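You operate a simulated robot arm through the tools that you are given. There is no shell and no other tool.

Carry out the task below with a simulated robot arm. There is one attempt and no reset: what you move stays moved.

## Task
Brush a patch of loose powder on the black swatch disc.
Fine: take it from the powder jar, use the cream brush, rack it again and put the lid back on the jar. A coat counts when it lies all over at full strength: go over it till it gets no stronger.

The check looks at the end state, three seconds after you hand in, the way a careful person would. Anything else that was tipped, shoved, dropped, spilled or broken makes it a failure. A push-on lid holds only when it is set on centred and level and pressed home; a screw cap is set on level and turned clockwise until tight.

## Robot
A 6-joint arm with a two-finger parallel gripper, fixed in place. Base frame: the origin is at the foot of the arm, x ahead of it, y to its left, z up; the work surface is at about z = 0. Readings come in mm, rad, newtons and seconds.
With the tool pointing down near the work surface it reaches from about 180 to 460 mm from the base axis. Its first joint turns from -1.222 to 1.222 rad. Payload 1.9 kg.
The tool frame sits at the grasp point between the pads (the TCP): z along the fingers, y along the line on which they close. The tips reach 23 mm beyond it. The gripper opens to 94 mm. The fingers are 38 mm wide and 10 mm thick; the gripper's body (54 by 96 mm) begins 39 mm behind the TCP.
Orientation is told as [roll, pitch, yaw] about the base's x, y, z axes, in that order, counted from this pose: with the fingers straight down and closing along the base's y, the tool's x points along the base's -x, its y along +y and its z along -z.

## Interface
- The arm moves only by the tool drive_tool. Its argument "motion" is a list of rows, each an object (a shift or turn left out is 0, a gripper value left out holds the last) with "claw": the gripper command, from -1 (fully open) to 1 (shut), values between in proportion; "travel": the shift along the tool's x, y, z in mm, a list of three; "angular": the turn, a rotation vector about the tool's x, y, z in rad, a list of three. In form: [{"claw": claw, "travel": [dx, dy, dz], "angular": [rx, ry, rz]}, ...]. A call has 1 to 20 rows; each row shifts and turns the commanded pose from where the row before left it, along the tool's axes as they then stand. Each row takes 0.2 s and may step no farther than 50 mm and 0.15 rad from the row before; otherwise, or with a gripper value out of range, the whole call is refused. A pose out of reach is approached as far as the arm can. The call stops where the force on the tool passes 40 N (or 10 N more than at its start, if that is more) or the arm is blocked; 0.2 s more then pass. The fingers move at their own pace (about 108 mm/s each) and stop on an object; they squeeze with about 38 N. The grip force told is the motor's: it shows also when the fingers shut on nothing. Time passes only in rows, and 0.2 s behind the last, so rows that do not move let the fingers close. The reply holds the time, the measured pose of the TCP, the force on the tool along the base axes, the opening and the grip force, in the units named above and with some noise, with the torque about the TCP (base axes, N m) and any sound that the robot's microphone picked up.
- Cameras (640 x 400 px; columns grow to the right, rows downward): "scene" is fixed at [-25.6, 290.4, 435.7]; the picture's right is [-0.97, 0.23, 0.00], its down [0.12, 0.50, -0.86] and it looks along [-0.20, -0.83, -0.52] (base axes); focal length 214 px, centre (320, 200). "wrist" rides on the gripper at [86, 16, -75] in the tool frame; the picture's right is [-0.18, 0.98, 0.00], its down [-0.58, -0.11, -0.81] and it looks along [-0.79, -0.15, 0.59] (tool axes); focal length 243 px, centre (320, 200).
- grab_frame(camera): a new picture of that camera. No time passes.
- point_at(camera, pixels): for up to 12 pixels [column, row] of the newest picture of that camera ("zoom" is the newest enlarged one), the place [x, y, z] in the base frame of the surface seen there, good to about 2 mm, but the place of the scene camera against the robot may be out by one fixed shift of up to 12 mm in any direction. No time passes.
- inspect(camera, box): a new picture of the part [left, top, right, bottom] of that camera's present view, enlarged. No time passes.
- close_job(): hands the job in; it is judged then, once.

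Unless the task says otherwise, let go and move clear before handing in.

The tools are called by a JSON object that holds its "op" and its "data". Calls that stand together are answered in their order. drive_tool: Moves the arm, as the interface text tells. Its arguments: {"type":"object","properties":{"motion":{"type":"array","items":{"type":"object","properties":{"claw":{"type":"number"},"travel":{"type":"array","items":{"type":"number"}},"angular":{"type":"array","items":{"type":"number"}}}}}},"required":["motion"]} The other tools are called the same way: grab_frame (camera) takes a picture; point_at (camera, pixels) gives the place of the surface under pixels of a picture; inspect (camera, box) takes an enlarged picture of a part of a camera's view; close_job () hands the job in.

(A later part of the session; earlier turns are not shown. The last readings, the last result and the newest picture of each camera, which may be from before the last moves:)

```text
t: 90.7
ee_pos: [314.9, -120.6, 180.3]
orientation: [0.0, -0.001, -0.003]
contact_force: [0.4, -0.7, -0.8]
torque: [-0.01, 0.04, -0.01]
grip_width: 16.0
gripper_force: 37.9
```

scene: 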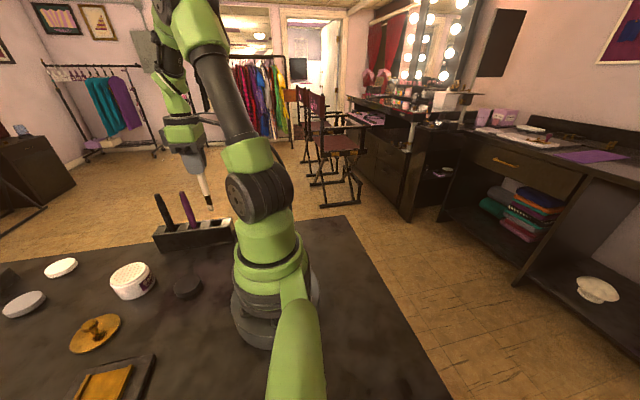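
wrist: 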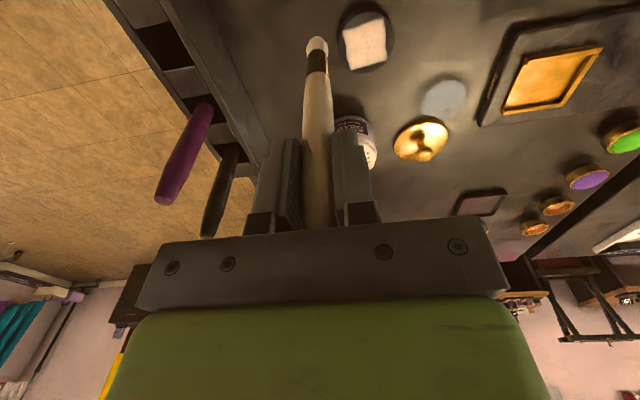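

{"op": "drive_tool", "data": {"motion": [{"travel": [0, 0, 0.7]}, {}]}}

{"op": "drive_tool", "data": {"motion": [{"travel": [0, 0, 0.6]}, {}]}}

{"op": "drive_tool", "data": {"motion": [{"travel": [0, 0, 0.5]}, {}]}}

```text
t: 91.3
ee_pos: [315.9, -119.3, 181.3]
orientation: [-0.001, -0.002, -0.001]
contact_force: [0.3, -0.8, -0.4]
torque: [0.05, -0.02, 0.05]
grip_width: 16.1
gripper_force: 38.0
```

```text
t: 91.9
ee_pos: [315.8, -120.0, 180.4]
orientation: [0.001, -0.002, 0.001]
contact_force: [0.5, 0.4, 0.3]
torque: [0.0, 0.03, 0.0]
grip_width: 16.3
gripper_force: 37.6
```

```text
t: 92.5
ee_pos: [315.9, -119.5, 179.0]
orientation: [0.0, -0.001, -0.001]
contact_force: [-0.3, 0.8, -0.2]
torque: [0.01, 0.0, 0.02]
grip_width: 15.7
gripper_force: 38.1
```

{"op": "drive_tool", "data": {"motion": [{"travel": [0, 0, 0.5]}, {}]}}

{"op": "drive_tool", "data": {"motion": [{"travel": [0, 0, 0.4]}, {}]}}

{"op": "inspect", "data": {"camera": "scene", "box": [100, 230, 170, 285]}}

```text
t: 93.1
ee_pos: [315.5, -120.2, 180.7]
orientation: [0.0, -0.002, -0.002]
contact_force: [0.4, -0.2, -0.8]
torque: [0.01, 0.0, 0.02]
grip_width: 15.6
gripper_force: 38.0
```

```text
t: 93.7
ee_pos: [315.6, -119.8, 179.3]
orientation: [0.0, -0.002, -0.001]
contact_force: [0.4, -0.1, 0.2]
torque: [0.0, -0.01, 0.03]
grip_width: 15.9
gripper_force: 37.8
```

```text
7.27 times, centred on (135, 258) of scene
```

zoom: 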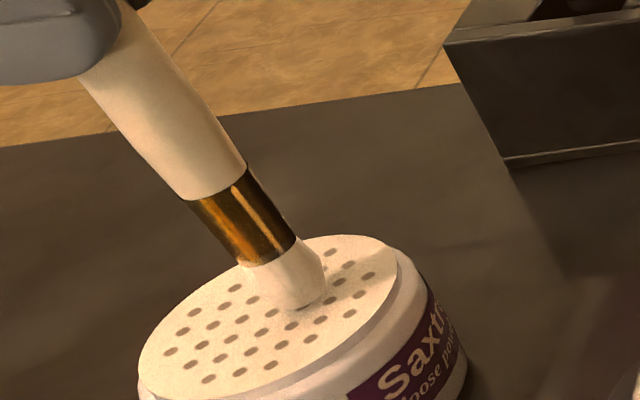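

{"op": "drive_tool", "data": {"motion": [{"travel": [0, 0, 0.5]}, {}]}}

{"op": "drive_tool", "data": {"motion": [{"travel": [0, 0, 0.5]}, {}]}}

{"op": "drive_tool", "data": {"motion": [{"travel": [0, 0, 0.4]}, {}]}}

```text
t: 94.3
ee_pos: [316.3, -119.8, 179.2]
orientation: [0.002, -0.002, -0.002]
contact_force: [-0.9, 0.7, 4.0]
torque: [-0.03, 0.02, -0.03]
grip_width: 16.1
gripper_force: 37.8
```

```text
t: 94.9
ee_pos: [315.9, -119.0, 177.7]
orientation: [0.0, -0.002, -0.002]
contact_force: [0.2, -0.1, 8.8]
torque: [-0.08, 0.1, -0.01]
grip_width: 15.8
gripper_force: 37.5
```

```text
t: 95.5
ee_pos: [315.3, -118.8, 177.7]
orientation: [0.001, -0.003, -0.002]
contact_force: [-1.5, 0.5, 15.2]
torque: [0.22, 0.22, 0.02]
grip_width: 16.2
gripper_force: 37.5
```

Reloaded with 15 N contact. Back over the disc at (211,-78), then fine contact.

{"op": "drive_tool", "data": {"motion": [{"travel": [0, 0, -20]}, {"travel": [20.9, 8.3, 0]}, {"travel": [20.9, 8.3, 0]}, {"travel": [20.9, 8.3, 0]}, {"travel": [20.9, 8.3, 0]}, {"travel": [20.9, 8.3, 0]}, {}, {"travel": [0, 0, 20]}, {"travel": [0, 0, 20]}, {"travel": [0, 0, 13]}, {}, {}]}}

{"op": "drive_tool", "data": {"motion": [{"travel": [0, 0, 0.4]}, {}]}}

{"op": "drive_tool", "data": {"motion": [{"travel": [0, 0, 0.3]}, {}]}}

```text
t: 98.1
ee_pos: [209.3, -77.6, 143.6]
orientation: [0.001, -0.002, -0.003]
contact_force: [-0.5, 0.3, 3.3]
torque: [-0.02, 0.0, 0.04]
grip_width: 16.0
gripper_force: 38.4
```

```text
t: 98.7
ee_pos: [211.9, -78.7, 144.5]
orientation: [0.0, -0.003, 0.0]
contact_force: [-0.2, -0.2, 12.0]
torque: [0.08, 0.2, -0.01]
grip_width: 15.9
gripper_force: 37.6
```

```text
t: 99.3
ee_pos: [210.3, -78.3, 144.5]
orientation: [0.002, -0.003, -0.003]
contact_force: [1.4, 0.8, 16.7]
torque: [0.15, -0.04, 0.02]
grip_width: 15.8
gripper_force: 38.3
```

Contact made; I'll ease off 0.3 mm and do a full y-lane pass.

{"op": "drive_tool", "data": {"motion": [{"travel": [-2, 0, -0.3]}, {"travel": [0, -7, 0]}, {"travel": [0, -7, 0]}, {"travel": [0, -7, 0]}, {"travel": [0, -6, 0]}, {"travel": [5, 0, 0]}, {"travel": [0, 7, 0]}, {"travel": [0, 7, 0]}, {"travel": [0, 7, 0]}, {"travel": [0, 7, 0]}, {"travel": [5, 0, 0]}, {"travel": [0, -7, 0]}, {"travel": [0, -7, 0]}, {"travel": [0, -7, 0]}, {"travel": [0, -7, 0]}, {}]}}

{"op": "drive_tool", "data": {"motion": [{"travel": [5, 0, 0.2]}, {"travel": [0, 7, 0]}, {"travel": [0, 7, 0]}, {"travel": [0, 7, 0]}, {"travel": [0, 7, 0]}, {"travel": [5, 0, 0]}, {"travel": [0, -7, 0]}, {"travel": [0, -7, 0]}, {"travel": [0, -7, 0]}, {"travel": [0, -7, 0]}, {"travel": [5, 0, 0]}, {"travel": [0, 7, 0]}, {"travel": [0, 7, 0]}, {"travel": [0, 7, 0]}, {"travel": [0, 6, 0]}, {}]}}

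{"op": "inspect", "data": {"camera": "scene", "box": [150, 255, 222, 315]}}

```text
t: 102.7
ee_pos: [202.5, -106.0, 143.8]
orientation: [0.0, -0.002, -0.002]
contact_force: [0.4, 0.2, -0.1]
torque: [-0.02, 0.03, 0.0]
grip_width: 16.4
gripper_force: 38.6
```

```text
t: 106.1
ee_pos: [187.2, -78.1, 144.5]
orientation: [0.001, -0.003, -0.001]
contact_force: [2.5, -5.2, 11.3]
torque: [-0.62, -0.15, 0.02]
grip_width: 16.1
gripper_force: 38.1
```

```text
6.67 times, centred on (186, 285) of scene
```

zoom: 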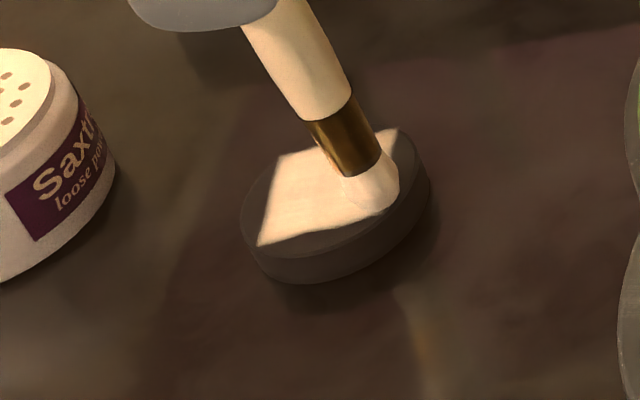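

The disc is perhaps 1 mm toward −x, so I'll finish with one stroke back along +x, which also brushes that row, then lift and inspect.

{"op": "drive_tool", "data": {"motion": [{"travel": [0, -6, 0]}, {"travel": [-5, 0, 0]}, {"travel": [-5, 0, 0]}, {"travel": [-5, 0, 0]}, {"travel": [-5, 0, 0]}, {"travel": [-4, 0, 0]}, {}, {"travel": [0, 0, -10]}, {"travel": [0, -20, -20]}, {"travel": [20, -20, -20]}, {"travel": [10, 0, 0]}, {}]}}

{"op": "grab_frame", "data": {"camera": "wrist"}}

{"op": "inspect", "data": {"camera": "wrist", "box": [320, 10, 420, 90]}}

{"op": "inspect", "data": {"camera": "scene", "box": [165, 265, 210, 303]}}

{"op": "inspect", "data": {"camera": "scene", "box": [150, 255, 222, 315]}}

```text
t: 108.7
ee_pos: [181.4, -125.3, 193.5]
orientation: [-0.001, -0.002, 0.0]
contact_force: [0.0, 0.3, 0.0]
torque: [0.02, -0.01, 0.01]
grip_width: 15.9
gripper_force: 37.9
```

```text
taken
```

wrist: 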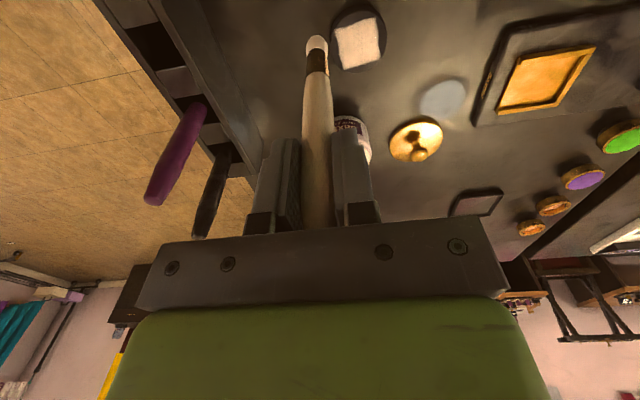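

```text
5.00 times, centred on (370, 50) of wrist
```

zoom: 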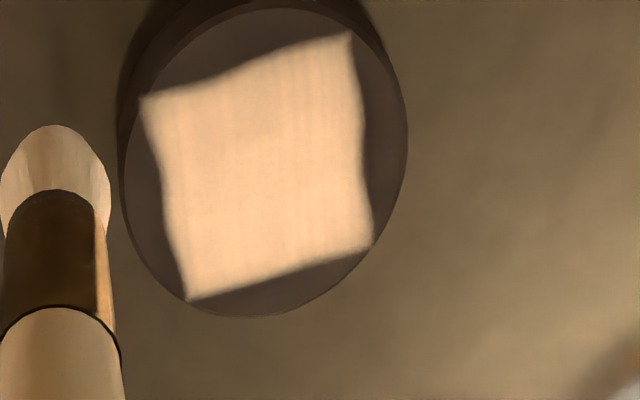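

```text
10.53 times, centred on (188, 284) of scene
```

zoom: 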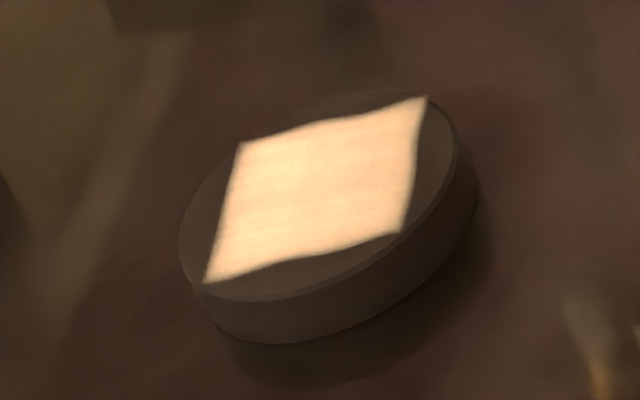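

```text
6.67 times, centred on (186, 285) of scene
```

zoom: 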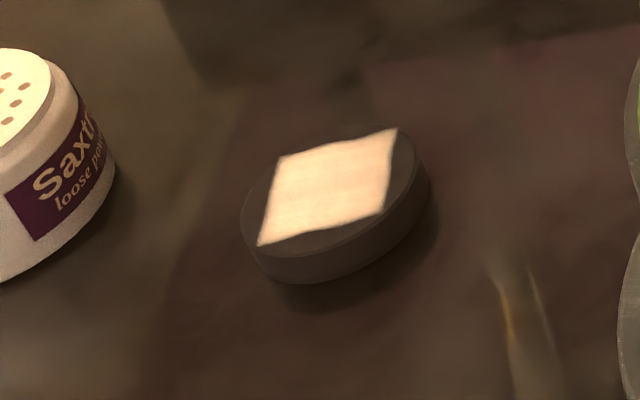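

The brightness matches the previous pass, so it seems saturated. One tighter look for weak spots before racking.

{"op": "inspect", "data": {"camera": "wrist", "box": [332, 12, 386, 74]}}

{"op": "inspect", "data": {"camera": "scene", "box": [174, 270, 202, 294]}}

```text
6.45 times, centred on (359, 43) of wrist
```

zoom: 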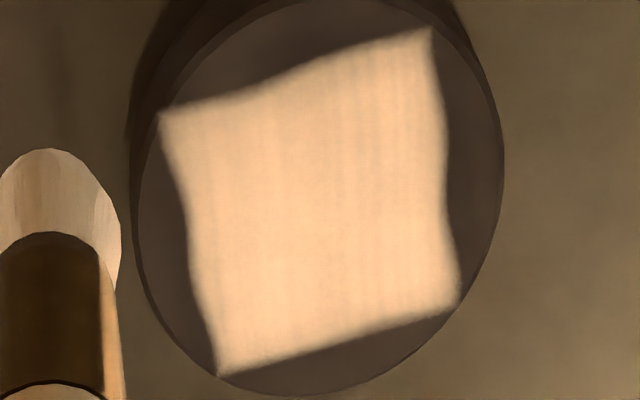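

```text
16.00 times, centred on (188, 282) of scene
```

zoom: 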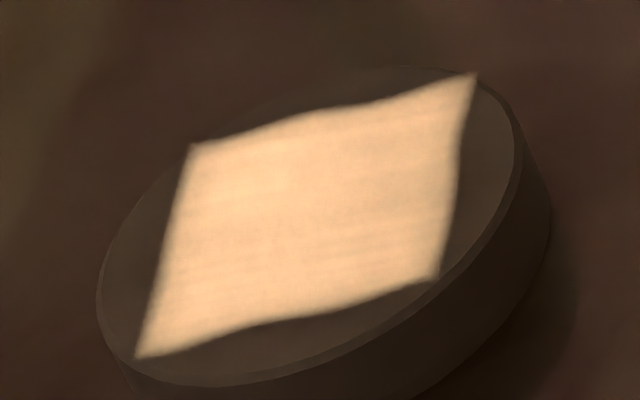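

The coat is uniform, with only a fine texture. Now I'll take the brush back above its empty slot at (154,-249), going up high first.

{"op": "drive_tool", "data": {"motion": [{"travel": [0, 0, -30]}, {"travel": [0, 0, -30]}, {"travel": [27, 0, 0]}, {"travel": [0, -41, 0]}, {"travel": [0, -41, 0]}, {"travel": [0, -41.5, 0]}, {}, {}]}}

{"op": "grab_frame", "data": {"camera": "wrist"}}

{"op": "inspect", "data": {"camera": "wrist", "box": [270, 0, 370, 80]}}

{"op": "inspect", "data": {"camera": "scene", "box": [140, 150, 260, 240]}}

```text
t: 110.5
ee_pos: [153.3, -249.7, 253.9]
orientation: [0.001, -0.002, -0.002]
contact_force: [-0.3, -0.5, 0.1]
torque: [-0.01, -0.02, -0.02]
grip_width: 16.0
gripper_force: 37.8
```

```text
taken
```

wrist: 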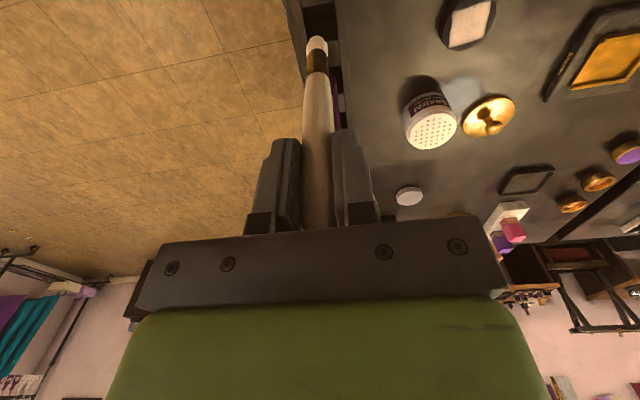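

```text
5.00 times, centred on (320, 40) of wrist
```

zoom: 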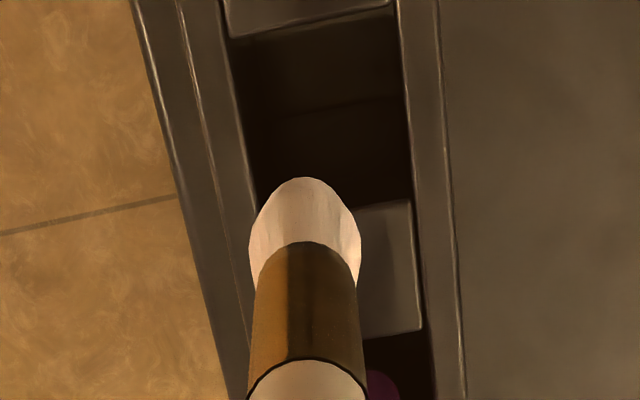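

```text
4.44 times, centred on (200, 195) of scene
```

zoom: 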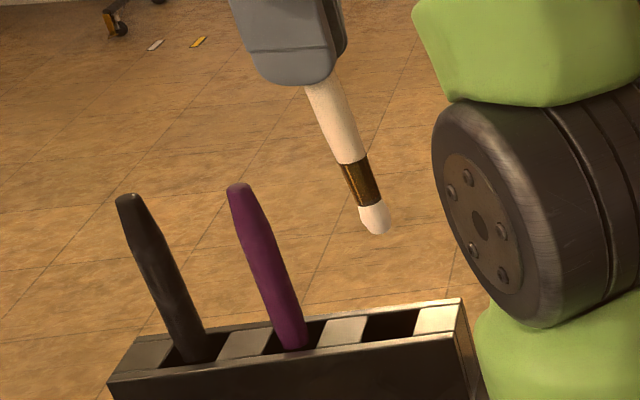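

The slot is visible just beyond the tip. I'll measure the slot's edges and the brush axis for alignment.

{"op": "point_at", "data": {"camera": "zoom", "pixels": [[230, 30], [395, 15], [412, 190], [360, 208], [245, 120], [403, 100], [305, 230], [262, 270], [355, 260], [300, 330], [305, 190], [340, 100]]}}

```text
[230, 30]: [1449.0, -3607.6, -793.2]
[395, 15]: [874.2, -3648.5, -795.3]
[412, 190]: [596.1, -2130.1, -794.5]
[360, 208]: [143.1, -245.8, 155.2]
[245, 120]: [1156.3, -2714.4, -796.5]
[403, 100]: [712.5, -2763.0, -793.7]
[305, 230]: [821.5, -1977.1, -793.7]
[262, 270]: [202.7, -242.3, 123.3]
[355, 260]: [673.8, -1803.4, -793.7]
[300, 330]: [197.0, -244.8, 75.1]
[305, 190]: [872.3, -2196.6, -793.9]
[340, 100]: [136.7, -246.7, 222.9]
```

Those came from the scene zoom, the newest picture. I'll re-take the wrist zoom and measure again.

{"op": "inspect", "data": {"camera": "wrist", "box": [270, 0, 370, 80]}}

{"op": "point_at", "data": {"camera": "zoom", "pixels": [[215, 30], [415, 20], [380, 225], [405, 300], [225, 120], [425, 100], [305, 230], [255, 270], [357, 260], [300, 330], [305, 185], [300, 10]]}}

```text
5.00 times, centred on (320, 40) of wrist
```

zoom: 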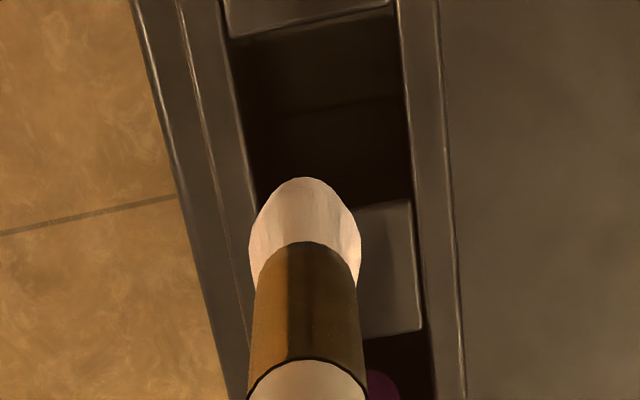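

```text
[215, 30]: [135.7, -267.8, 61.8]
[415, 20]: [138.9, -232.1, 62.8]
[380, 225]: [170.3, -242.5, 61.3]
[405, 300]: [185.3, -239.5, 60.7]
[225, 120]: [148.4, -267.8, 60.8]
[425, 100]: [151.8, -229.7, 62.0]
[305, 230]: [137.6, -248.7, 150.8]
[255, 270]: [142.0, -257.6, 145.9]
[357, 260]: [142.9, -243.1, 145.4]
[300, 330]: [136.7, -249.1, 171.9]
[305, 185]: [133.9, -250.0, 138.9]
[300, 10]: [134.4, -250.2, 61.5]
```

The ferrule's near face is at x≈137 while the TCP is at 153, so the brush may have swung in the grip. I'll measure along the handle.

{"op": "point_at", "data": {"camera": "wrist", "pixels": [[317, 45], [317, 55], [317, 65], [317, 80], [317, 100], [317, 120], [317, 140], [317, 160], [317, 180], [317, 200], [317, 215], [317, 225]]}}

{"op": "inspect", "data": {"camera": "scene", "box": [160, 120, 260, 220]}}

```text
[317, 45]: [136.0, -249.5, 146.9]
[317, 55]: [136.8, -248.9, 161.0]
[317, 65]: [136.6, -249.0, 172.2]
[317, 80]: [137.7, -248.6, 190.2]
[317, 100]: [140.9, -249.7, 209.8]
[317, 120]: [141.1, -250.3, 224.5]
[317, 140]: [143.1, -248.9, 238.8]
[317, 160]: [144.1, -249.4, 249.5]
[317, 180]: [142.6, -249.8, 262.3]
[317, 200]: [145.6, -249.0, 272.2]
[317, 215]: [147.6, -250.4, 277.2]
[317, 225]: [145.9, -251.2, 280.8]
```

```text
4.00 times, centred on (210, 170) of scene
```

zoom: 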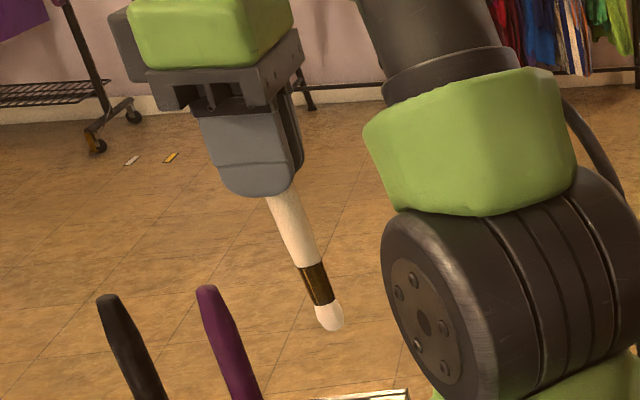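

The brush leans about 0.075 rad, its tip toward −x after the strokes. I'll turn the tool about its y axis to make the brush vertical again, then re-measure.

{"op": "drive_tool", "data": {"motion": [{"angular": [0, -0.038, 0]}, {"angular": [0, -0.037, 0]}, {}, {}]}}

{"op": "grab_frame", "data": {"camera": "wrist"}}

{"op": "point_at", "data": {"camera": "wrist", "pixels": [[317, 45], [317, 55], [317, 65], [317, 80], [317, 100], [317, 120], [317, 140], [317, 160], [308, 60], [326, 60], [308, 100], [328, 100]]}}

{"op": "inspect", "data": {"camera": "scene", "box": [160, 120, 260, 220]}}

```text
t: 111.5
ee_pos: [153.1, -247.6, 254.2]
orientation: [0.001, -0.076, -0.002]
contact_force: [-0.1, 0.5, -1.1]
torque: [-0.02, -0.01, -0.01]
grip_width: 15.9
gripper_force: 37.9
```

```text
taken
```

wrist: 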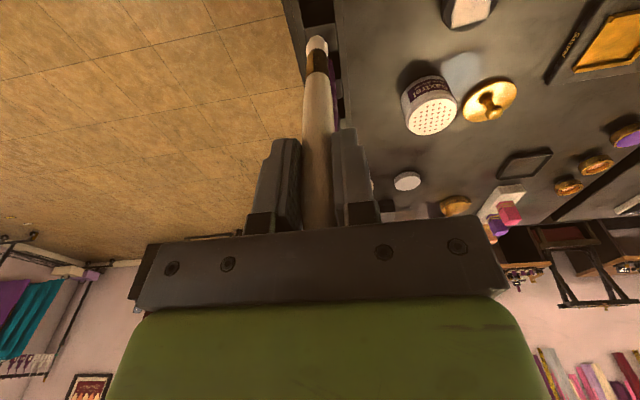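

```text
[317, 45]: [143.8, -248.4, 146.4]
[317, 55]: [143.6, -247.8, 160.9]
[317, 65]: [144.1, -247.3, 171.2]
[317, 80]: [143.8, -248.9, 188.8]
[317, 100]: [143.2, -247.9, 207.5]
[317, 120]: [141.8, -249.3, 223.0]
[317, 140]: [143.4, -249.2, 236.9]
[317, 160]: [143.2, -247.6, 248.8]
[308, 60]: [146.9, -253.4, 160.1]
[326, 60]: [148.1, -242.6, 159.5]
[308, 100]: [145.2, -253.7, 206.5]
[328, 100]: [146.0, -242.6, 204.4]
```

```text
4.00 times, centred on (210, 170) of scene
```

zoom: 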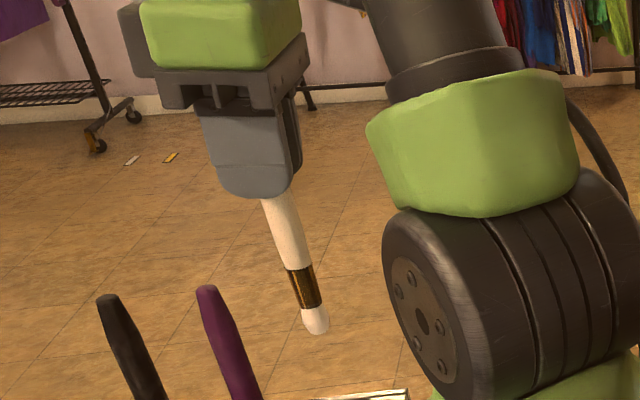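

The brush is vertical again with its axis at about (152,-248). I'll nudge it to the slot centre, lower to just above the slot and check.

{"op": "drive_tool", "data": {"motion": [{"travel": [-1.2, -1.5, 0]}, {"travel": [1.65, 0, 21.9]}, {"travel": [1.65, 0, 21.9]}, {}, {}]}}

{"op": "grab_frame", "data": {"camera": "wrist"}}

{"op": "inspect", "data": {"camera": "scene", "box": [160, 170, 260, 250]}}

{"op": "inspect", "data": {"camera": "wrist", "box": [270, 0, 370, 80]}}

{"op": "point_at", "data": {"camera": "zoom", "pixels": [[305, 220], [305, 260], [305, 320], [250, 250], [360, 250], [220, 60], [425, 60], [400, 230]]}}

```text
t: 112.7
ee_pos: [154.8, -249.7, 211.0]
orientation: [-0.001, -0.075, -0.001]
contact_force: [0.4, -0.5, -0.4]
torque: [0.01, 0.0, -0.02]
grip_width: 16.2
gripper_force: 38.2
```

```text
taken
```

wrist: 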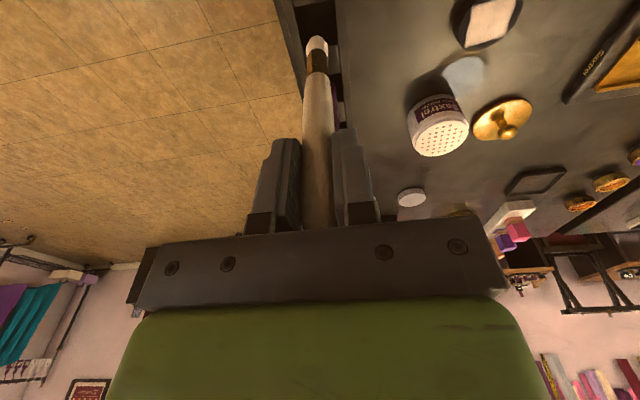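

```text
5.00 times, centred on (210, 210) of scene
```

zoom: 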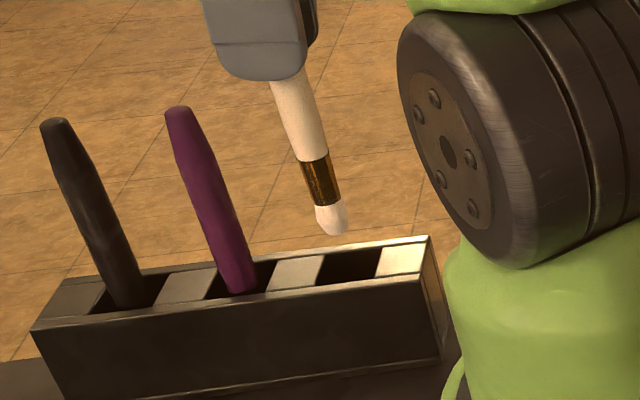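

```text
5.00 times, centred on (320, 40) of wrist
```

zoom: 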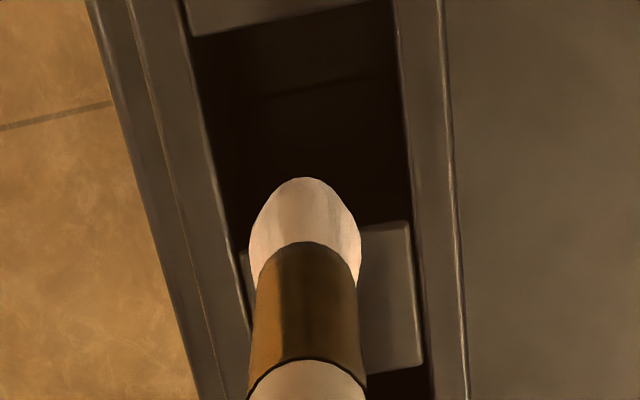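

```text
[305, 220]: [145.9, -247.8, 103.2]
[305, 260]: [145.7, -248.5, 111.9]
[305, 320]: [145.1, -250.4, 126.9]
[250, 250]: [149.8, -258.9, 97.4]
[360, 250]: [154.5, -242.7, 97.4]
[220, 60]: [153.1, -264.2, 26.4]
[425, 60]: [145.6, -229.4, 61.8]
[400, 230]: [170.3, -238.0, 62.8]
```

The axis is at (153.5,-250), and the slot spans about x 139–168, y −265 to −234, so it's aligned. I'll lower into the slot in modest steps.

{"op": "drive_tool", "data": {"motion": [{"travel": [0.75, 0, 10]}, {"travel": [0.75, 0, 10]}, {"travel": [0.75, 0, 10]}, {}]}}

{"op": "inspect", "data": {"camera": "scene", "box": [160, 170, 260, 250]}}

{"op": "drive_tool", "data": {"motion": [{"travel": [0.75, 0, 10]}, {"travel": [0.75, 0, 10]}, {"travel": [0.6, 0, 8]}, {}]}}

{"op": "inspect", "data": {"camera": "scene", "box": [160, 170, 260, 250]}}

```text
t: 113.7
ee_pos: [155.1, -248.7, 179.5]
orientation: [0.001, -0.077, -0.001]
contact_force: [0.5, 0.0, -0.3]
torque: [-0.02, -0.04, 0.0]
grip_width: 15.7
gripper_force: 37.7
```

```text
5.00 times, centred on (210, 210) of scene
```

zoom: 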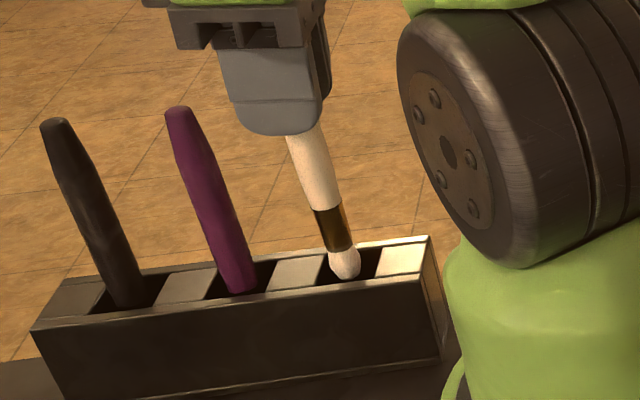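

```text
t: 114.7
ee_pos: [155.3, -250.1, 151.2]
orientation: [0.0, -0.077, -0.002]
contact_force: [-0.5, -0.6, -1.1]
torque: [0.02, 0.01, -0.06]
grip_width: 16.0
gripper_force: 38.2
```

```text
5.00 times, centred on (210, 210) of scene
```

zoom: 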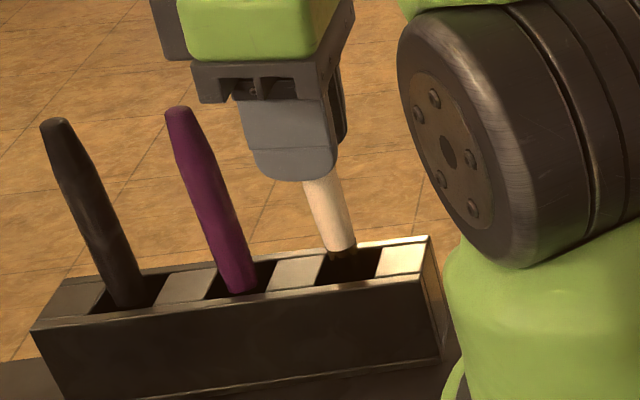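

The brush is in the slot with the ferrule just entering. I'll go on in small steps until it touches the floor.

{"op": "drive_tool", "data": {"motion": [{"travel": [0.3, 0, 4]}, {"travel": [0.3, 0, 4]}, {}]}}

{"op": "drive_tool", "data": {"motion": [{"travel": [0.15, 0, 2]}, {"travel": [0.15, 0, 2]}, {}]}}

{"op": "drive_tool", "data": {"motion": [{"travel": [0.15, 0, 2]}, {}]}}

{"op": "inspect", "data": {"camera": "scene", "box": [160, 170, 260, 250]}}

```text
t: 115.5
ee_pos: [155.1, -249.0, 144.2]
orientation: [-0.001, -0.076, -0.002]
contact_force: [0.2, 0.3, -0.2]
torque: [-0.02, -0.01, 0.04]
grip_width: 16.0
gripper_force: 38.3
```

```text
t: 116.3
ee_pos: [156.0, -249.1, 139.9]
orientation: [-0.001, -0.078, -0.001]
contact_force: [0.2, 0.2, -0.3]
torque: [-0.03, 0.05, -0.01]
grip_width: 16.0
gripper_force: 38.0
```

```text
t: 116.9
ee_pos: [155.5, -248.7, 136.7]
orientation: [-0.001, -0.077, -0.001]
contact_force: [-0.3, 0.2, -0.7]
torque: [0.01, 0.0, 0.03]
grip_width: 16.2
gripper_force: 38.1
```

```text
5.00 times, centred on (210, 210) of scene
```

zoom: 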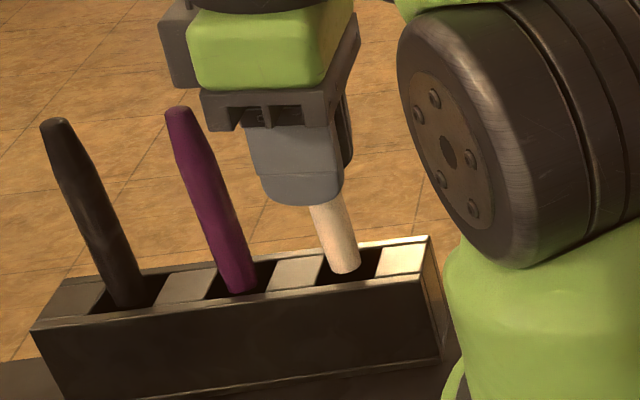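

{"op": "drive_tool", "data": {"motion": [{"travel": [0.11, 0, 1.5]}, {}]}}

{"op": "drive_tool", "data": {"motion": [{"travel": [0.11, 0, 1.5]}, {}]}}

{"op": "drive_tool", "data": {"motion": [{"travel": [0.11, 0, 1.5]}, {}]}}

{"op": "inspect", "data": {"camera": "scene", "box": [160, 170, 260, 250]}}

```text
t: 117.5
ee_pos: [155.1, -250.3, 137.4]
orientation: [0.001, -0.077, -0.003]
contact_force: [-0.2, -0.4, 0.6]
torque: [0.03, 0.0, 0.0]
grip_width: 16.1
gripper_force: 38.4
```

```text
t: 118.1
ee_pos: [155.5, -249.9, 135.1]
orientation: [0.0, -0.077, -0.003]
contact_force: [-0.1, -0.2, 0.6]
torque: [0.0, 0.02, -0.01]
grip_width: 15.9
gripper_force: 38.0
```

```text
t: 118.7
ee_pos: [156.4, -248.6, 133.5]
orientation: [0.0, -0.078, -0.001]
contact_force: [-2.3, -0.3, 8.8]
torque: [0.03, 0.29, 0.02]
grip_width: 16.2
gripper_force: 38.0
```

```text
5.00 times, centred on (210, 210) of scene
```

zoom: 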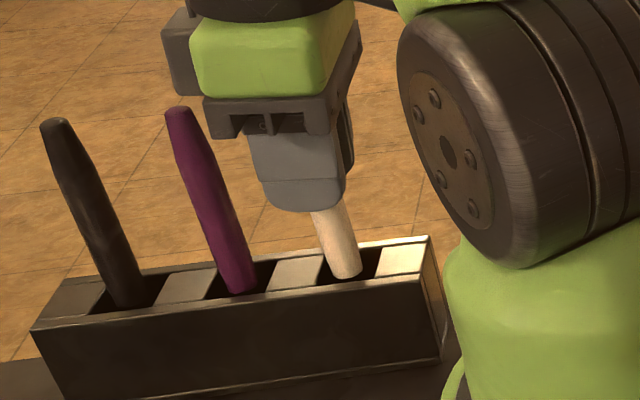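

It touched the floor at 8.8 N. I'll ease up slightly and open gradually.

{"op": "drive_tool", "data": {"motion": [{"travel": [0, 0, -0.5]}, {"claw": 0.55}, {"claw": 0.4}, {"claw": 0.2}, {"claw": -0.1}, {}, {}]}}

{"op": "inspect", "data": {"camera": "scene", "box": [160, 170, 260, 250]}}

{"op": "grab_frame", "data": {"camera": "wrist"}}

```text
t: 120.3
ee_pos: [155.8, -248.3, 133.5]
orientation: [0.001, -0.079, -0.001]
contact_force: [-0.3, 0.2, 0.8]
torque: [-0.03, 0.02, 0.01]
grip_width: 52.0
gripper_force: 0.1
```

```text
5.00 times, centred on (210, 210) of scene
```

zoom: 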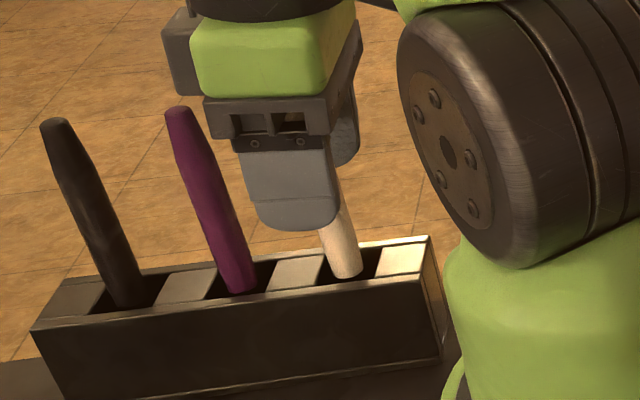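

```text
taken
```

wrist: 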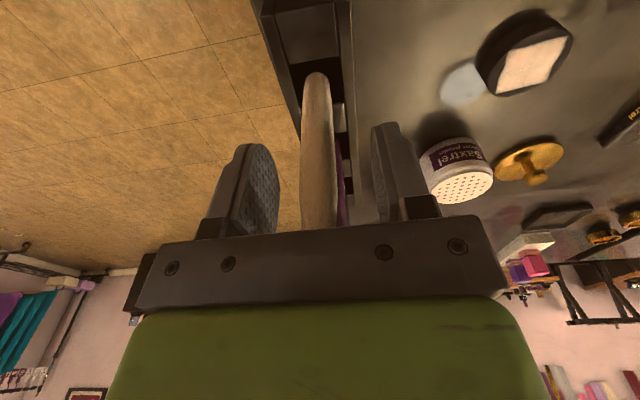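

The brush stands free in its slot. I'll rise straight up and level the tool again.

{"op": "drive_tool", "data": {"motion": [{"travel": [-0.75, 0, -10]}, {"travel": [-1.5, 0, -20]}, {"travel": [-2.25, 0, -30]}, {"travel": [-3, 0, -40]}, {"angular": [0, 0.076, 0]}, {}, {}]}}

{"op": "inspect", "data": {"camera": "scene", "box": [140, 160, 260, 250]}}

{"op": "grab_frame", "data": {"camera": "wrist"}}

{"op": "point_at", "data": {"camera": "wrist", "pixels": [[315, 85], [315, 70], [315, 50], [316, 30], [315, 98]]}}

```text
t: 121.9
ee_pos: [155.6, -248.4, 232.6]
orientation: [0.001, 0.0, -0.002]
contact_force: [-1.0, -0.7, -0.8]
torque: [-0.03, 0.01, 0.01]
grip_width: 51.7
gripper_force: 0.0
```

```text
4.44 times, centred on (200, 205) of scene
```

zoom: 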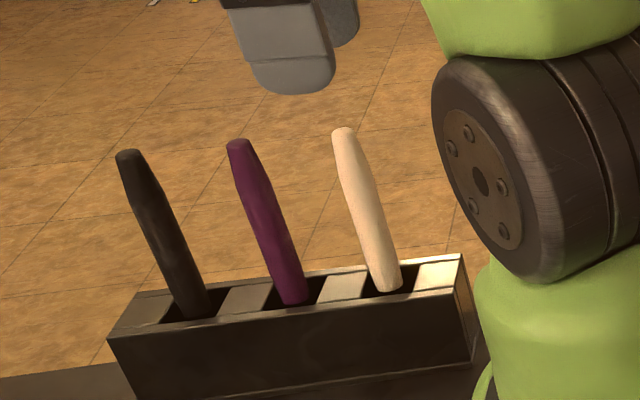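

```text
taken
```

wrist: 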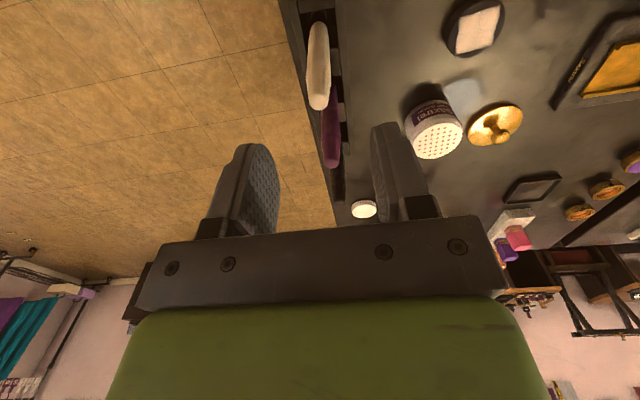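

```text
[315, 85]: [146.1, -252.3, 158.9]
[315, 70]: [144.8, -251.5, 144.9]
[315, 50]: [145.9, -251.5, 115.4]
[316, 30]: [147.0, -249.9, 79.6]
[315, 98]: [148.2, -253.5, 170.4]
```

The brush is racked upright. Now to the lid: I'll move above it at about (340,-21) and look.

{"op": "drive_tool", "data": {"motion": [{"travel": [-30.8, 37.9, 0]}, {"travel": [-30.8, 37.9, 0]}, {"travel": [-30.8, 37.9, 0]}, {"travel": [-30.8, 37.9, 0]}, {"travel": [-30.8, 37.9, 0]}, {"travel": [-30.8, 37.9, 0]}, {"travel": [0, 0, 45]}, {"travel": [0, 0, 45]}, {"travel": [0, 0, 45]}, {}, {}]}}

{"op": "grab_frame", "data": {"camera": "wrist"}}

{"op": "inspect", "data": {"camera": "wrist", "box": [260, 40, 380, 140]}}

{"op": "point_at", "data": {"camera": "zoom", "pixels": [[320, 200], [320, 60], [180, 150], [460, 150], [320, 250], [320, 300]]}}

```text
t: 124.3
ee_pos: [341.5, -23.0, 99.6]
orientation: [0.002, -0.001, -0.001]
contact_force: [0.4, -0.1, 0.0]
torque: [0.03, 0.0, -0.02]
grip_width: 51.6
gripper_force: 0.0
```

```text
taken
```

wrist: 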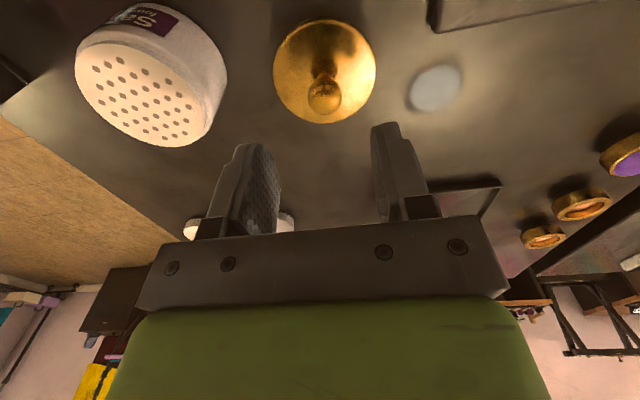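

```text
4.00 times, centred on (320, 90) of wrist
```

zoom: 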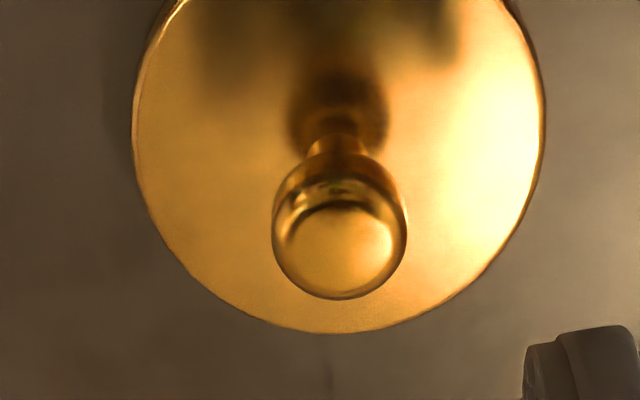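

```text
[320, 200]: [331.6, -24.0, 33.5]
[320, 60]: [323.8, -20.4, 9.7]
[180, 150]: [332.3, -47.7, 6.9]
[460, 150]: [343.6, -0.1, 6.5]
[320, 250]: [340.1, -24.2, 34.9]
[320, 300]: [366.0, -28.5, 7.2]
```

The knob centre is at about (340.5,-21). I'll shift +2 mm in y, open wider and descend to TCP z≈33.5, matching the earlier grip height.

{"op": "drive_tool", "data": {"motion": [{"claw": -0.3, "travel": [0.8, 2, 0]}, {"travel": [0, 0, 22]}, {"travel": [0, 0, 22]}, {"travel": [0, 0, 21]}, {}, {}]}}

{"op": "grab_frame", "data": {"camera": "wrist"}}

{"op": "inspect", "data": {"camera": "wrist", "box": [230, 60, 410, 220]}}

```text
t: 125.7
ee_pos: [341.8, -20.2, 34.9]
orientation: [-0.001, -0.001, -0.001]
contact_force: [-1.1, 1.0, 0.5]
torque: [0.0, 0.01, -0.01]
grip_width: 61.1
gripper_force: 0.1
```

```text
taken
```

wrist: 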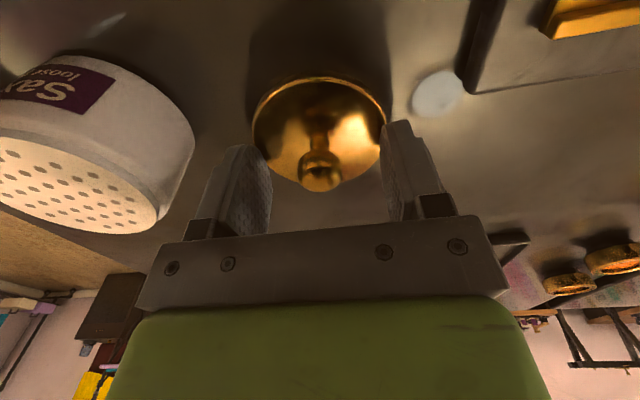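

```text
2.50 times, centred on (320, 140) of wrist
```

zoom: 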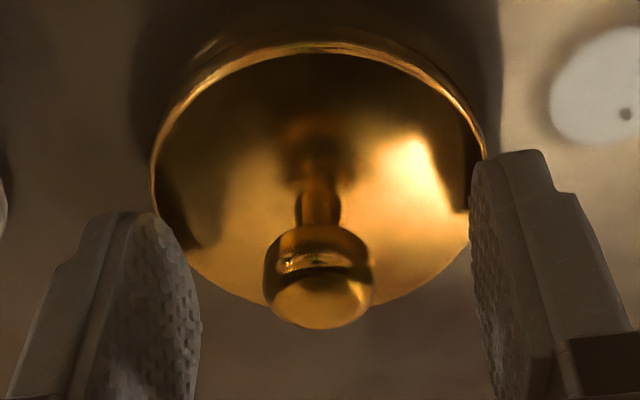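

The knob sits between the pads (column ~319). Closing on it and then lifting.

{"op": "drive_tool", "data": {"motion": [{"claw": 0.4}, {"claw": 1}, {"claw": 1}, {"claw": 1}, {"claw": 1}]}}

{"op": "drive_tool", "data": {"motion": [{"travel": [0, 0, -5]}, {"travel": [0, 0, -20]}, {"travel": [0, 0, -30]}, {"travel": [0, 0, -30]}, {}, {}]}}

{"op": "grab_frame", "data": {"camera": "wrist"}}

{"op": "inspect", "data": {"camera": "scene", "box": [0, 220, 160, 330]}}

```text
t: 126.9
ee_pos: [340.7, -20.4, 34.8]
orientation: [0.0, -0.001, -0.001]
contact_force: [-0.2, 0.9, 0.2]
torque: [0.02, -0.03, 0.03]
grip_width: 19.9
gripper_force: 38.3
```

```text
t: 128.3
ee_pos: [338.8, -19.8, 121.1]
orientation: [0.0, -0.002, -0.001]
contact_force: [-0.4, 0.3, -0.6]
torque: [0.03, -0.02, 0.03]
grip_width: 19.9
gripper_force: 38.3
```

```text
taken
```

wrist: 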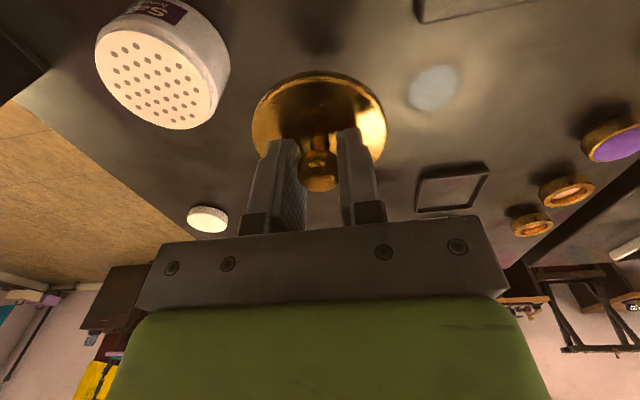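

```text
3.64 times, centred on (80, 275) of scene
```

zoom: 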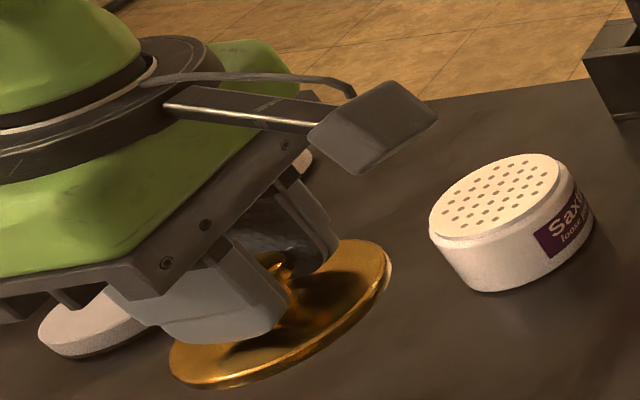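

The lid is lifted. I'll check that it's level and centred on the tool, and measure the jar mouth again.

{"op": "inspect", "data": {"camera": "wrist", "box": [240, 60, 400, 180]}}

{"op": "point_at", "data": {"camera": "wrist", "pixels": [[258, 110], [384, 110], [320, 82], [275, 90], [365, 88], [262, 140], [378, 145], [160, 85], [105, 62], [215, 90], [180, 126], [140, 45]]}}

```text
3.33 times, centred on (320, 120) of wrist
```

zoom: 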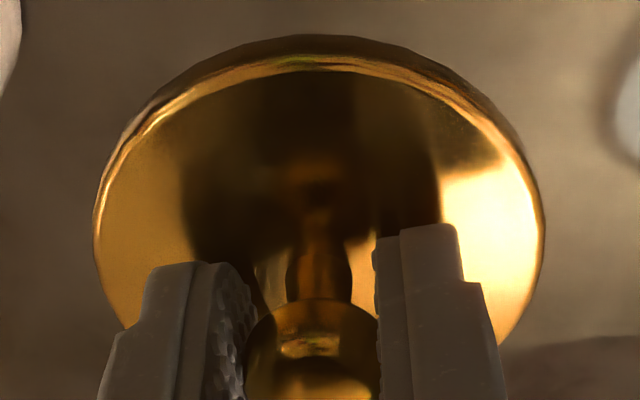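

```text
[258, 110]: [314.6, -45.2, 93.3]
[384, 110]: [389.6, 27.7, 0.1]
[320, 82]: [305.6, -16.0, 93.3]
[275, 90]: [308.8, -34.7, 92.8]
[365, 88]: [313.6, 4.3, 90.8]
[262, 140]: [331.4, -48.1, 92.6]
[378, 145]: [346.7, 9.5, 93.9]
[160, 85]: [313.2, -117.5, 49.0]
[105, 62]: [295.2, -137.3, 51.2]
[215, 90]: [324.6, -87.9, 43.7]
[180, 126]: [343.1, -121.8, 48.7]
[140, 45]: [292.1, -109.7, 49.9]
```

The lid plate is at z≈93 throughout, so it's level. I'll measure the jar mouth's rim more precisely.

{"op": "inspect", "data": {"camera": "wrist", "box": [85, 0, 245, 140]}}

{"op": "point_at", "data": {"camera": "zoom", "pixels": [[160, 160], [225, 300], [330, 350], [415, 340], [455, 265], [440, 200], [385, 130], [300, 90], [215, 85], [310, 220]]}}

```text
2.86 times, centred on (165, 70) of wrist
```

zoom: 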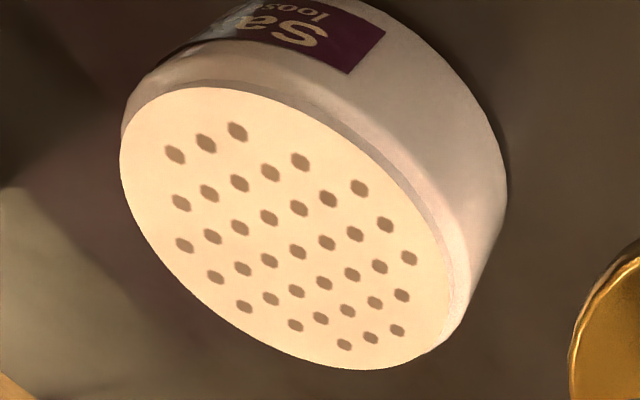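

```text
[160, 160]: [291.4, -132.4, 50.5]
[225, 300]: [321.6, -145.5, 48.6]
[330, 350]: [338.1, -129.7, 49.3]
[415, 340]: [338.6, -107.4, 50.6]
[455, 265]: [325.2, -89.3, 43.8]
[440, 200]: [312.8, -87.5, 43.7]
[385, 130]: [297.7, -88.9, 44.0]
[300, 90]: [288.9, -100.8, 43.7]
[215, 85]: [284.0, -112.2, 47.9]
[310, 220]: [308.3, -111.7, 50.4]
```

{"op": "point_at", "data": {"camera": "zoom", "pixels": [[126, 160], [150, 225], [190, 280], [260, 335], [360, 366], [425, 345], [442, 300], [425, 245], [365, 165], [280, 108], [200, 91], [145, 110]]}}

```text
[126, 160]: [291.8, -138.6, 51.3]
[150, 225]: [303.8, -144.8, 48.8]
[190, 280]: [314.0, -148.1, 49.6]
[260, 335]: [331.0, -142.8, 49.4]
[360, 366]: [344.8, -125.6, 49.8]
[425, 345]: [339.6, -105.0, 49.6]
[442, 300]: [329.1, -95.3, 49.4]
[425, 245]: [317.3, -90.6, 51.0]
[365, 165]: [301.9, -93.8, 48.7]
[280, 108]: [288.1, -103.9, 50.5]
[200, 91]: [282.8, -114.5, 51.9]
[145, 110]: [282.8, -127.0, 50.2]
```

The jar mouth fits a centre at about (313.9,-119), unmoved. I'll carry the lid over it and take repeated readings to average the position noise.

{"op": "drive_tool", "data": {"motion": [{"travel": [8.4, -33, 0]}, {"travel": [8.4, -33, 0]}, {"travel": [8.4, -33, 0]}, {}, {}]}}

{"op": "drive_tool", "data": {"motion": [{}]}}

{"op": "drive_tool", "data": {"motion": [{}]}}

{"op": "drive_tool", "data": {"motion": [{}]}}

{"op": "drive_tool", "data": {"motion": [{}]}}

{"op": "grab_frame", "data": {"camera": "wrist"}}

{"op": "inspect", "data": {"camera": "scene", "box": [70, 220, 190, 310]}}

```text
t: 129.5
ee_pos: [314.8, -121.0, 121.2]
orientation: [0.0, -0.001, -0.002]
contact_force: [0.2, 0.4, -0.4]
torque: [0.04, -0.02, 0.0]
grip_width: 19.6
gripper_force: 38.2
```

```text
t: 129.9
ee_pos: [314.6, -120.1, 121.0]
orientation: [-0.002, -0.001, -0.002]
contact_force: [-0.7, -0.2, 0.0]
torque: [0.02, 0.05, -0.02]
grip_width: 20.0
gripper_force: 38.5
```

```text
t: 130.3
ee_pos: [314.9, -120.2, 121.8]
orientation: [-0.001, -0.002, -0.001]
contact_force: [0.3, 0.4, -0.4]
torque: [-0.01, -0.03, 0.0]
grip_width: 19.8
gripper_force: 37.8
```

```text
t: 130.7
ee_pos: [314.0, -120.2, 121.2]
orientation: [0.0, -0.001, -0.003]
contact_force: [-0.5, 0.3, -0.9]
torque: [0.0, 0.01, -0.01]
grip_width: 20.0
gripper_force: 38.1
```

```text
t: 131.1
ee_pos: [313.9, -119.2, 121.5]
orientation: [-0.001, -0.002, -0.002]
contact_force: [0.1, 0.2, -0.3]
torque: [0.01, -0.03, 0.02]
grip_width: 19.8
gripper_force: 38.1
```

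```text
taken
```

wrist: 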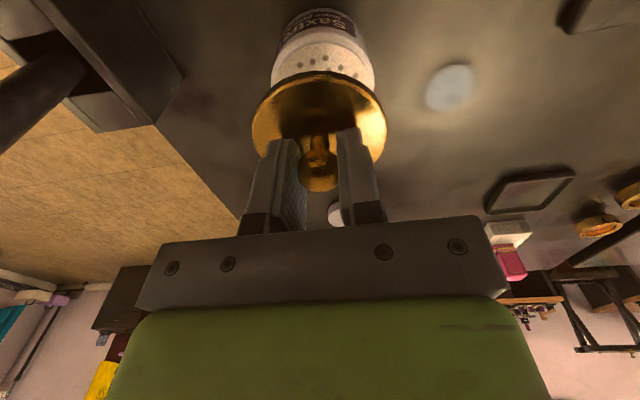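

```text
4.44 times, centred on (130, 265) of scene
```

zoom: 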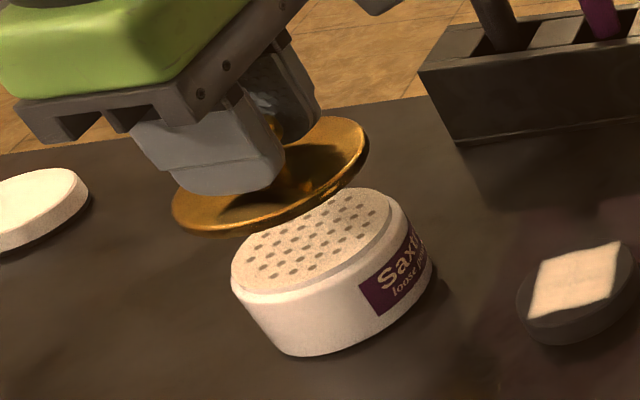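

Average position is (314.4,-120.1). I'll shift by (−0.4,+1.2) and lower to just above the jar to check the alignment visually.

{"op": "drive_tool", "data": {"motion": [{"travel": [0.4, 1.2, 0]}, {"travel": [0, 0, 13]}, {"travel": [0, 0, 13]}, {}, {}]}}

{"op": "grab_frame", "data": {"camera": "wrist"}}

{"op": "inspect", "data": {"camera": "wrist", "box": [230, 10, 410, 170]}}

{"op": "inspect", "data": {"camera": "scene", "box": [90, 240, 170, 305]}}

```text
t: 132.3
ee_pos: [313.2, -118.5, 94.6]
orientation: [0.001, -0.001, -0.001]
contact_force: [0.4, 0.2, -0.3]
torque: [0.03, 0.01, -0.04]
grip_width: 19.9
gripper_force: 38.4
```

```text
taken
```

wrist: 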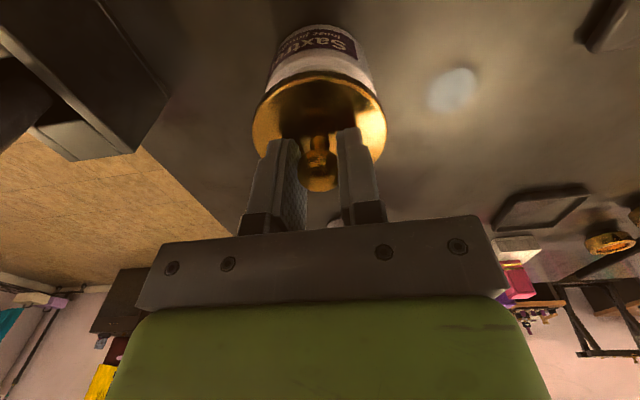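

```text
2.50 times, centred on (320, 90) of wrist
```

zoom: 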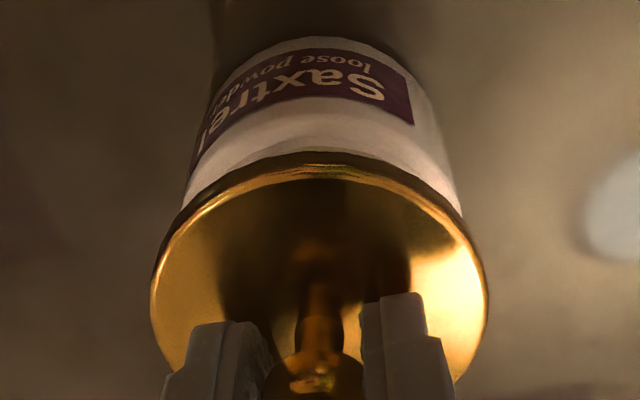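

```text
6.15 times, centred on (130, 272) of scene
```

zoom: 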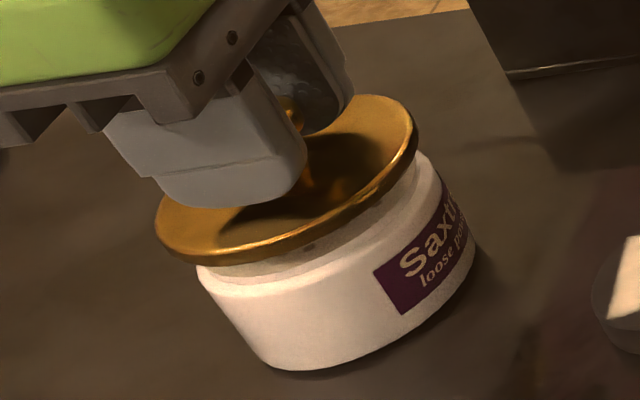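

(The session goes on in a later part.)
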